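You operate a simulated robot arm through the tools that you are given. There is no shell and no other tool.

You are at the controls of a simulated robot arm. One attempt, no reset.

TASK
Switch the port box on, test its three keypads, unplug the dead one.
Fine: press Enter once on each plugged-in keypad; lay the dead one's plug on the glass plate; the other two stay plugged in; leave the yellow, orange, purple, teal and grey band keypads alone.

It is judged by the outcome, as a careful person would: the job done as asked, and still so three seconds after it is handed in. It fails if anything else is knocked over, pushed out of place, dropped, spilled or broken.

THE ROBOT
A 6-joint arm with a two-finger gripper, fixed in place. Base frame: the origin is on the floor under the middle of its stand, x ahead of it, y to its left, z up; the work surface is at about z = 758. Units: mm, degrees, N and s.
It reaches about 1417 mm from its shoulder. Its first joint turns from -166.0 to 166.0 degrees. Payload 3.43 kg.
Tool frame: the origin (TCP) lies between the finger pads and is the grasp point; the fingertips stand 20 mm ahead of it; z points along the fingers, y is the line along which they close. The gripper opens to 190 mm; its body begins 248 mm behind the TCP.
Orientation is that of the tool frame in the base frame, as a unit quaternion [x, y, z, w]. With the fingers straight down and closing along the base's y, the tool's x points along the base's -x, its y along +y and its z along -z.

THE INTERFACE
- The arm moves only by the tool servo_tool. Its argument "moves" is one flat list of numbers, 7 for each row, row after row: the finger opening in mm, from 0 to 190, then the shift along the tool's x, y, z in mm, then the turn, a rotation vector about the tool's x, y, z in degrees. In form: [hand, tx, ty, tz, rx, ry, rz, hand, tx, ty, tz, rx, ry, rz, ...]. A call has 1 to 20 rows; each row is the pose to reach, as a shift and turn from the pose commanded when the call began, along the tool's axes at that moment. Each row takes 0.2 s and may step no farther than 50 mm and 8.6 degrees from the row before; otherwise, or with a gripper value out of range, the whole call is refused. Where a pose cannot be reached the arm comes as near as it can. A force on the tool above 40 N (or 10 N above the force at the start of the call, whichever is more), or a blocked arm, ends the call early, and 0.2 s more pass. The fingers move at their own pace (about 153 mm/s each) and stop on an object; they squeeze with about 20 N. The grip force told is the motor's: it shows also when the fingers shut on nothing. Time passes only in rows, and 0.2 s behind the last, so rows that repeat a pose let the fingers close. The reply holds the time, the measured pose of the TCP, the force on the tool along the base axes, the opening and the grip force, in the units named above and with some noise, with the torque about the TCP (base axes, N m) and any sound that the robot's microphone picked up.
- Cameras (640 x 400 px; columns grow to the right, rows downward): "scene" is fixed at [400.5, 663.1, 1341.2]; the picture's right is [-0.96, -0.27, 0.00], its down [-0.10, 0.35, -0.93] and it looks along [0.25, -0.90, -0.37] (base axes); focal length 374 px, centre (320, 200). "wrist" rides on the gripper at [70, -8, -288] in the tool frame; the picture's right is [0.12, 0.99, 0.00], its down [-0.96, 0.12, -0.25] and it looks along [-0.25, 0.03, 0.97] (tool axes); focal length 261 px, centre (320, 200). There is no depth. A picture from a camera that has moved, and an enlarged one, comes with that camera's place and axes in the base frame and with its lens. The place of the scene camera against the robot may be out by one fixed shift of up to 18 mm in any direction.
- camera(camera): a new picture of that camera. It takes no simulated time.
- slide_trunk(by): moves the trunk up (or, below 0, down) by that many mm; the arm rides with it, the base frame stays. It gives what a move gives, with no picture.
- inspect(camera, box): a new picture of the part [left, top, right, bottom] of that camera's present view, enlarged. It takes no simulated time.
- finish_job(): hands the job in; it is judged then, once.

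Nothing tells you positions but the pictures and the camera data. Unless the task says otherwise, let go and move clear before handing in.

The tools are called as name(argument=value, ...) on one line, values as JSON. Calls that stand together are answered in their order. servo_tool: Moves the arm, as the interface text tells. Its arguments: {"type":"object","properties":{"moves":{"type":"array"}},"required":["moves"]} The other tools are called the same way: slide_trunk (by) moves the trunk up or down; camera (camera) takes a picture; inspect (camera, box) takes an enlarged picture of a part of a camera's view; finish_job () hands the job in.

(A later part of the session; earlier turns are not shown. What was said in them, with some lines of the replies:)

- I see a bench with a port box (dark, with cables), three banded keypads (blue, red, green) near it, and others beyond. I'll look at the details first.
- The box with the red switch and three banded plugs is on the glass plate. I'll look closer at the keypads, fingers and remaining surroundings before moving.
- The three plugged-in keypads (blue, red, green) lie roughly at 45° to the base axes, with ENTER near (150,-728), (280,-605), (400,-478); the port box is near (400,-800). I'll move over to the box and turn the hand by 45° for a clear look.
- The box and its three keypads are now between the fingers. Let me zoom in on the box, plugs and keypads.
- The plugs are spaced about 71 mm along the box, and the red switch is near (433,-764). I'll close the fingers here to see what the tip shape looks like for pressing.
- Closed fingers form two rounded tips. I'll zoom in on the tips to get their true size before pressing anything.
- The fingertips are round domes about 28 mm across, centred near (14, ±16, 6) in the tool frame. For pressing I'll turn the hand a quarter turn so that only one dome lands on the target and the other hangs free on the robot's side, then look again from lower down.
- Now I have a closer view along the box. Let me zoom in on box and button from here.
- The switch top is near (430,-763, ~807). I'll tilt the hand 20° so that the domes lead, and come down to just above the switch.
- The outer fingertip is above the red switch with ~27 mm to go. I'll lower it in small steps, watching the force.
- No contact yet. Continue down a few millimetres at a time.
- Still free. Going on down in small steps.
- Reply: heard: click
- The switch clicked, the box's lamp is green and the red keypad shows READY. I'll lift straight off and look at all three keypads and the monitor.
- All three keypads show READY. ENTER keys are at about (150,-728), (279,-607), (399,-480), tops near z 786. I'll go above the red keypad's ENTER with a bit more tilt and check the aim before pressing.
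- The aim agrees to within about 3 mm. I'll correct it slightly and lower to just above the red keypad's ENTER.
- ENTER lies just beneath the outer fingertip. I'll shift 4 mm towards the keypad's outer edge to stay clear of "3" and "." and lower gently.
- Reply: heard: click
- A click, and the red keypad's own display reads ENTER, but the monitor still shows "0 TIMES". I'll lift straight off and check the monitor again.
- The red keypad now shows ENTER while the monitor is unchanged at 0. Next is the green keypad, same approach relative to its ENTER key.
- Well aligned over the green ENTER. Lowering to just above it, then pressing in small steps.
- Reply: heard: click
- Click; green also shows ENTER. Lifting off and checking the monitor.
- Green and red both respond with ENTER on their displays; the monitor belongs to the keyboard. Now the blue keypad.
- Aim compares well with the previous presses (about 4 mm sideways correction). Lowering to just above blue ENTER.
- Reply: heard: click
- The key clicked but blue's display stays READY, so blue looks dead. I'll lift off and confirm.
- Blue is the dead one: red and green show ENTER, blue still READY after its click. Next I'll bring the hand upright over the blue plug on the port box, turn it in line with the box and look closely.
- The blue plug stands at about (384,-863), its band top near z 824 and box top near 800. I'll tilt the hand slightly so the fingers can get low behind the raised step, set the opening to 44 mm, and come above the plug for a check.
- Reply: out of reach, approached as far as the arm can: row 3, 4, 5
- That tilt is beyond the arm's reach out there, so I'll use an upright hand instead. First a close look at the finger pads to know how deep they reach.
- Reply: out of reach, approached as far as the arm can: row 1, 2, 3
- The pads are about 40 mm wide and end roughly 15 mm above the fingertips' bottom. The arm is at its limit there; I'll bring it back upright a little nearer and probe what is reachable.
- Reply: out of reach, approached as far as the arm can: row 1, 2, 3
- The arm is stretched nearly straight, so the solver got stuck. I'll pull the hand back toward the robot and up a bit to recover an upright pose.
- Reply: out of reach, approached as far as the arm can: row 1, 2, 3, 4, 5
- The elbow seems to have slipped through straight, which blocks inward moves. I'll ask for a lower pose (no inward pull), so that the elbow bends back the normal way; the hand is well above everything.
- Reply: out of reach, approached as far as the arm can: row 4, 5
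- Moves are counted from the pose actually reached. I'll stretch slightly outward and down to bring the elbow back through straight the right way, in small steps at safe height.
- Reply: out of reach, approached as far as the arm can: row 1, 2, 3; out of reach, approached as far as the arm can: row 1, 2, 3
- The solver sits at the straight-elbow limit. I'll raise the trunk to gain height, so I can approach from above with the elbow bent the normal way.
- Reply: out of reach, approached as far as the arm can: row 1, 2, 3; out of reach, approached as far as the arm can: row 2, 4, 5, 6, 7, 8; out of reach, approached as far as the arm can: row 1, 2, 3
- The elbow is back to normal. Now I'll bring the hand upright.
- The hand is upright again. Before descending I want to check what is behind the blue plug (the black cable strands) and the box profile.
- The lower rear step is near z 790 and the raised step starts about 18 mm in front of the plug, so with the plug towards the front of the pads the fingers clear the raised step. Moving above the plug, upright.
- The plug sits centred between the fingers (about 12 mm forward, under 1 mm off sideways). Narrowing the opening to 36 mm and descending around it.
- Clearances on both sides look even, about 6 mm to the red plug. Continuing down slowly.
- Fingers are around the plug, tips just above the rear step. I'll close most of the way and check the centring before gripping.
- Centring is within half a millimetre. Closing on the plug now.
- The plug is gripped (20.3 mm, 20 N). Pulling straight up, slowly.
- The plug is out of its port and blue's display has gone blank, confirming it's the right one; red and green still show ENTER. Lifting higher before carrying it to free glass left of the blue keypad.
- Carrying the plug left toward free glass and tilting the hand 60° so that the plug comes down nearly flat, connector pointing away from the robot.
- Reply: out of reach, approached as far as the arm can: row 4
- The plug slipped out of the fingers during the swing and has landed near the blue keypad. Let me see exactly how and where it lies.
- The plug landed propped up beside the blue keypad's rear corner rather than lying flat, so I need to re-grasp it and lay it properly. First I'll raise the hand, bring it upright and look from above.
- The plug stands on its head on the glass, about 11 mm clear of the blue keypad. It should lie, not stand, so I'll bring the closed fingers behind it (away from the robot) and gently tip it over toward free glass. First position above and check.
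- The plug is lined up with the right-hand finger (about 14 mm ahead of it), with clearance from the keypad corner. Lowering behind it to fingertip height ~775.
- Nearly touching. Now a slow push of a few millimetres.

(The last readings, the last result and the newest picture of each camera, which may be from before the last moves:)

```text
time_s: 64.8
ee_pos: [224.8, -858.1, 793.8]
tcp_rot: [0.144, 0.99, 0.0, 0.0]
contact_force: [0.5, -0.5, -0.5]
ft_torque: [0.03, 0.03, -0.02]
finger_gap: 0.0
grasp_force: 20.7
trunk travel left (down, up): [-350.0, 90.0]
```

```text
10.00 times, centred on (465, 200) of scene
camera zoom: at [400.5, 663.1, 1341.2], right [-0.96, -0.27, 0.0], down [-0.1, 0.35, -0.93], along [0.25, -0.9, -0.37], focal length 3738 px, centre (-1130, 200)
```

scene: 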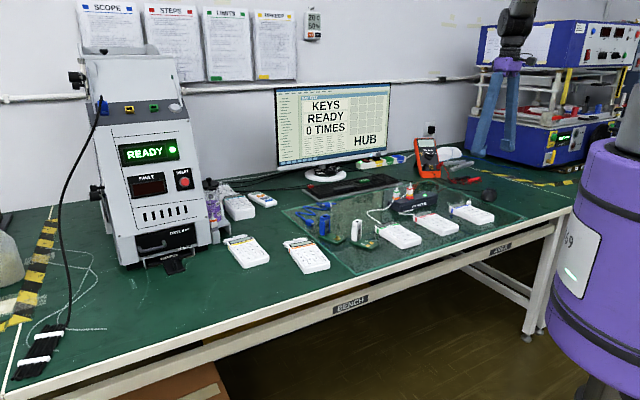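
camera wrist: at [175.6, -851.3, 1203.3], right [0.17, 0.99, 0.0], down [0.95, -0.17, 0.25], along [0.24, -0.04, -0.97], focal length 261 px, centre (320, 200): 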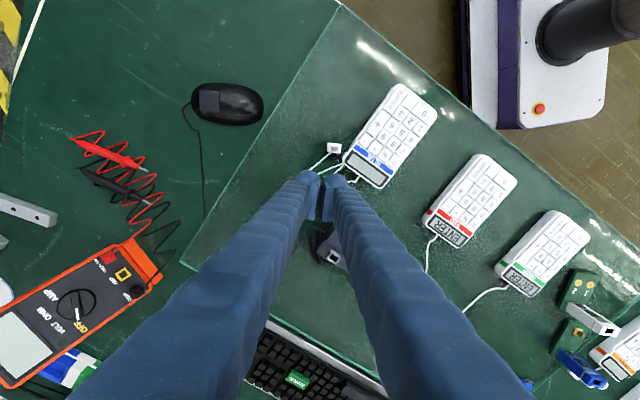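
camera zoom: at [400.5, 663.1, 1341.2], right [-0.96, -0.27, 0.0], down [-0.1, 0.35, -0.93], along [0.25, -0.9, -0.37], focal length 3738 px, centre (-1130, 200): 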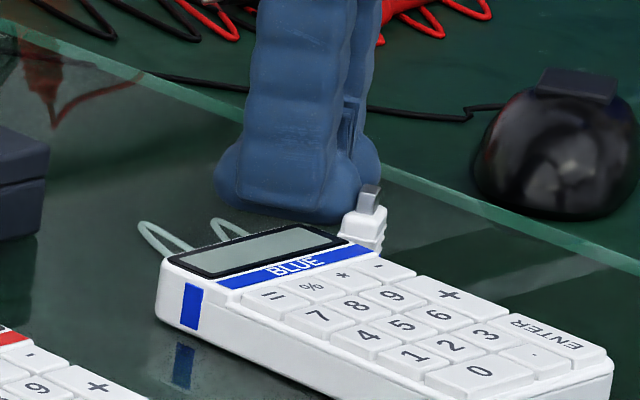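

servo_tool(moves=[0, 1, 0, 0, 0, 0, 0, 0, 2.5, 0, 0, 0, 0, 0, 0, 4, 0, 0, 0, 0, 0, 0, 5, 0, 0, 0, 0, 0])

inspect(camera="wrist", box=[290, 120, 370, 190])

inspect(camera="scene", box=[440, 180, 490, 220])

```text
time_s: 65.8
ee_pos: [221.6, -858.1, 794.7]
tcp_rot: [0.145, 0.989, 0.0, -0.001]
contact_force: [0.1, -0.8, 0.5]
ft_torque: [0.0, 0.0, 0.01]
finger_gap: 0.1
grasp_force: 19.8
trunk travel left (down, up): [-350.0, 90.0]
```

```text
5.71 times, centred on (330, 155) of wrist
camera zoom: at [151.0, -844.9, 1082.5], right [0.17, 0.99, 0.0], down [0.95, -0.17, 0.25], along [0.24, -0.04, -0.97], focal length 1489 px, centre (263, 457)
```

zoom: 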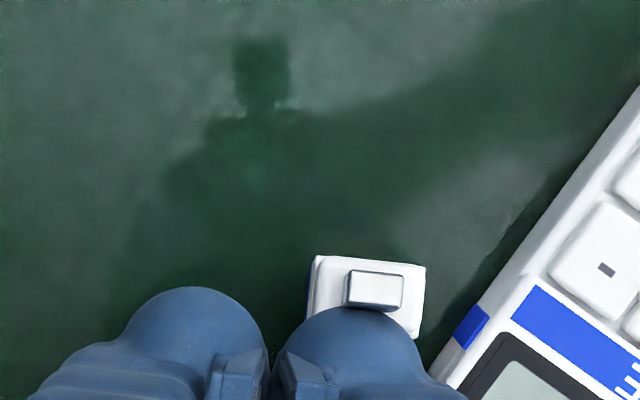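

```text
10.00 times, centred on (465, 200) of scene
camera zoom: at [400.5, 663.1, 1341.2], right [-0.96, -0.27, 0.0], down [-0.1, 0.35, -0.93], along [0.25, -0.9, -0.37], focal length 3738 px, centre (-1130, 200)
```

zoom: 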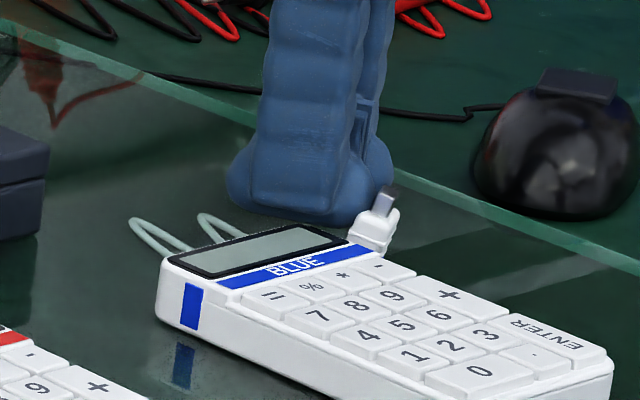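

The plug is tilting over. Continuing the gentle push, drifting slightly away from the keypad.

servo_tool(moves=[0, 1.5, -0.5, 0, 0, 0, 0, 0, 3, -1, 0, 0, 0, 0, 0, 4.5, -1.5, 0, 0, 0, 0, 0, 6, -2, 0, 0, 0, 0])

inspect(camera="wrist", box=[290, 120, 370, 190])

inspect(camera="scene", box=[440, 180, 490, 220])

```text
time_s: 66.8
ee_pos: [215.3, -857.2, 795.1]
tcp_rot: [0.144, 0.99, 0.0, 0.0]
contact_force: [-0.2, 0.8, 0.1]
ft_torque: [0.01, 0.04, -0.02]
finger_gap: 0.0
grasp_force: 20.1
trunk travel left (down, up): [-350.0, 90.0]
```

```text
5.71 times, centred on (330, 155) of wrist
camera zoom: at [144.4, -844.9, 1082.4], right [0.17, 0.99, 0.0], down [0.95, -0.17, 0.25], along [0.24, -0.04, -0.97], focal length 1489 px, centre (263, 457)
```

zoom: 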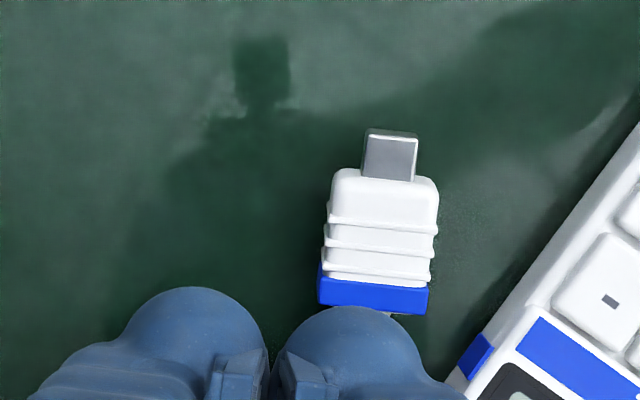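

```text
10.00 times, centred on (465, 200) of scene
camera zoom: at [400.5, 663.1, 1341.2], right [-0.96, -0.27, 0.0], down [-0.1, 0.35, -0.93], along [0.25, -0.9, -0.37], focal length 3738 px, centre (-1130, 200)
```

zoom: 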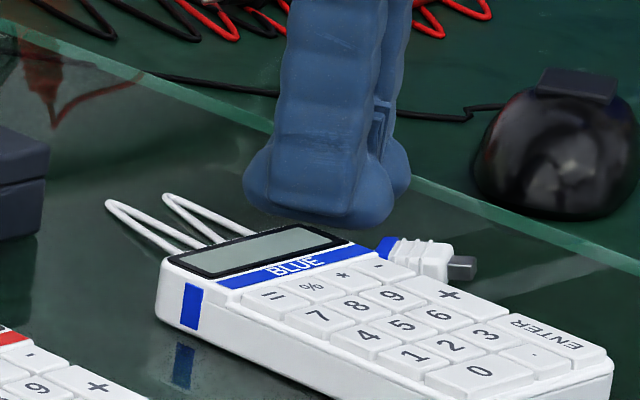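

The plug now lies flat on the glass, clear of the keypad. Raising the hand straight up.

servo_tool(moves=[0, 0, 0, -5, 0, 0, 0, 0, 0, 0, -15, 0, 0, 0, 0, 0, 0, -45, 0, 0, 0, 0, 0, 0, -90, 0, 0, 0, 0, 0, 0, -130, 0, 0, 0, 0, 0, 0, -130, 0, 0, 0])

camera(camera="wrist")

inspect(camera="wrist", box=[270, 100, 390, 200])

inspect(camera="scene", box=[380, 160, 520, 260])

```text
time_s: 68.2
ee_pos: [213.0, -857.2, 925.2]
tcp_rot: [0.145, 0.989, -0.001, 0.0]
contact_force: [-1.1, 0.5, 0.5]
ft_torque: [-0.03, 0.02, 0.03]
finger_gap: 0.1
grasp_force: 19.5
trunk travel left (down, up): [-350.0, 90.0]
```

```text
taken
camera wrist: at [144.2, -844.9, 1212.4], right [0.17, 0.99, 0.0], down [0.95, -0.17, 0.25], along [0.24, -0.04, -0.97], focal length 261 px, centre (320, 200)
```

wrist: 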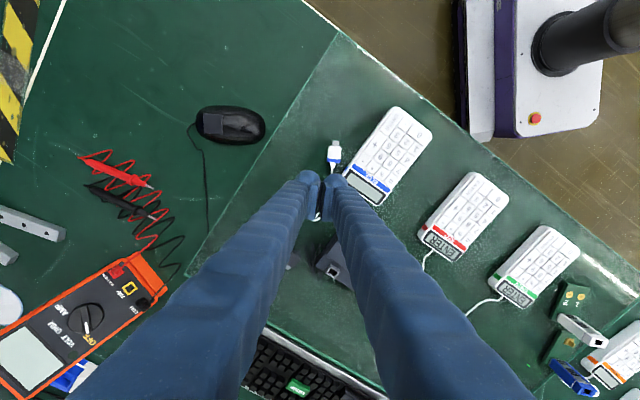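

```text
4.00 times, centred on (330, 150) of wrist
camera zoom: at [144.2, -844.9, 1212.4], right [0.17, 0.99, 0.0], down [0.95, -0.17, 0.25], along [0.24, -0.04, -0.97], focal length 1043 px, centre (280, 400)
```

zoom: 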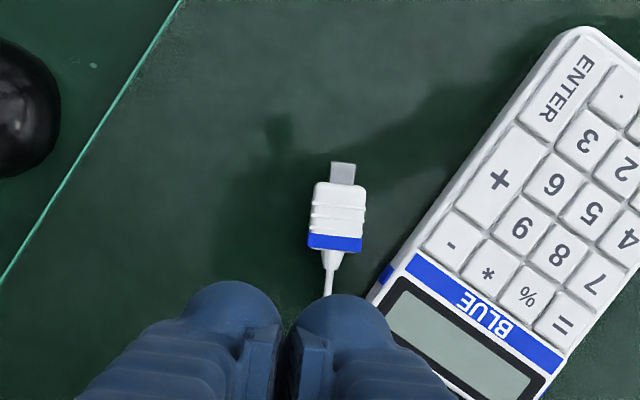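

```text
4.00 times, centred on (450, 210) of scene
camera zoom: at [400.5, 663.1, 1341.2], right [-0.96, -0.27, 0.0], down [-0.1, 0.35, -0.93], along [0.25, -0.9, -0.37], focal length 1495 px, centre (-200, 160)
```

zoom: 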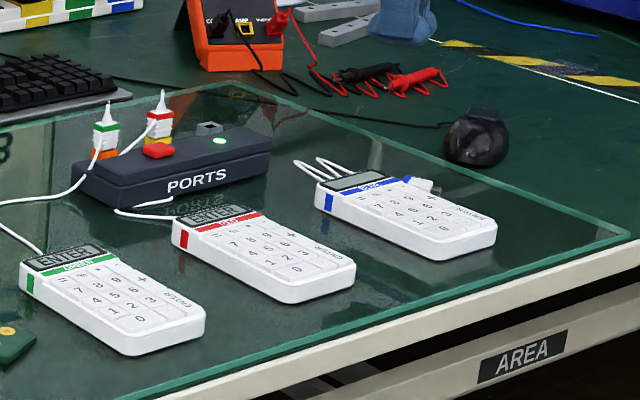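

The plug lies flat on the glass, red and green still show ENTER and the box lamp is on. I'll move the hand well clear and make a final check of the whole scene.

servo_tool(moves=[0, 20, 0, -30, 0, 0, 0, 0, 45, 0, -60, 0, 0, 0, 0, 70, 0, -90, 0, 0, 0, 0, 95, 0, -120, 0, 0, 0, 0, 110, 0, -140, 0, 0, 0, 0, 110, 0, -140, 0, 0, 0])

camera(camera="scene")

camera(camera="wrist")

inspect(camera="scene", box=[380, 160, 520, 260])

inspect(camera="scene", box=[385, 170, 455, 220])

```text
time_s: 69.5
ee_pos: [109.7, -825.0, 1063.8]
tcp_rot: [0.144, 0.99, 0.001, 0.0]
contact_force: [-0.4, -0.4, -0.1]
ft_torque: [0.02, -0.01, -0.01]
finger_gap: 0.2
grasp_force: 20.1
trunk travel left (down, up): [-350.0, 90.0]
```

```text
taken
```

scene: 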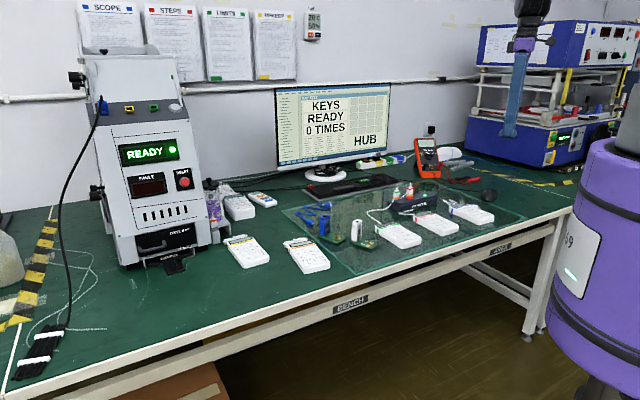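

```text
taken
camera wrist: at [39.4, -812.8, 1352.4], right [0.17, 0.99, 0.0], down [0.95, -0.17, 0.25], along [0.24, -0.04, -0.97], focal length 261 px, centre (320, 200)
```

wrist: 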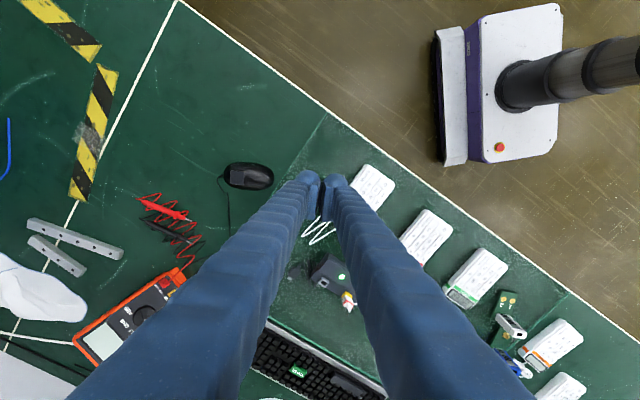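

```text
4.00 times, centred on (450, 210) of scene
camera zoom: at [400.5, 663.1, 1341.2], right [-0.96, -0.27, 0.0], down [-0.1, 0.35, -0.93], along [0.25, -0.9, -0.37], focal length 1495 px, centre (-200, 160)
```

zoom: 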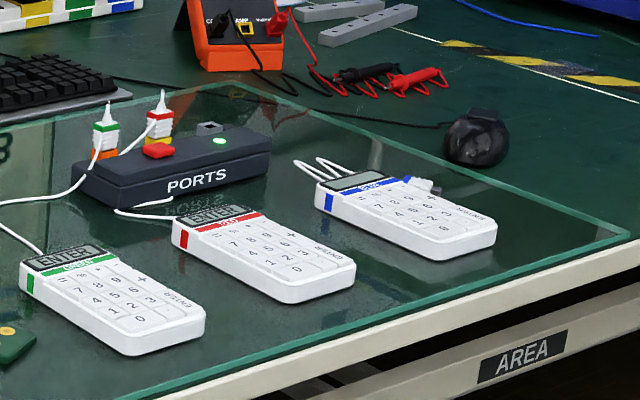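

```text
8.00 times, centred on (420, 195) of scene
camera zoom: at [400.5, 663.1, 1341.2], right [-0.96, -0.27, 0.0], down [-0.1, 0.35, -0.93], along [0.25, -0.9, -0.37], focal length 2990 px, centre (-480, 240)
```

zoom: 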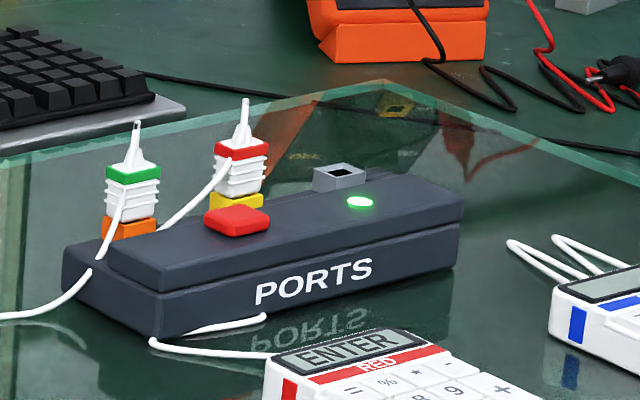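

The box is on and in its original place, with red and green still plugged in and showing ENTER. Blue tested dead, and its plug is lying at rest on the glass. Everything else looks unmoved and the hand is clear, so I'm handing it in.

finish_job()

```text
The job is handed in.
```

The port box is on, all three keypads are tested, and the dead one (blue) is unplugged with its plug lying on the glass plate. One thing went wrong on the way: I dropped blue's plug while carrying it.

- **Port box:** I pressed the red switch once. It clicked, the green lamp came on, and all three keypads showed READY.
- **Test:** I pressed Enter once on each keypad, and each press clicked. Red and green changed to ENTER; blue stayed on READY, so I took it as the dead one.
- **Unplugging:** Blue's display went blank when its plug came out. Red and green are still plugged in and still show ENTER.
- **The drop:** The plug slipped out of the fingers while I was tilting it, fell roughly 10 cm or more, and came to rest standing on end on the glass, about 11 mm from the blue keypad. I then tipped it over with a fingertip so it lies flat. It isn't touching the keypad.

In the last pictures the plug was at rest, and the keypads, box and everything else looked unmoved. I did not touch the yellow, orange, purple, teal or grey band keypads. The hand is empty and clear of the bench. I left the trunk 150 mm higher than it started; I had raised it to reach the plug.
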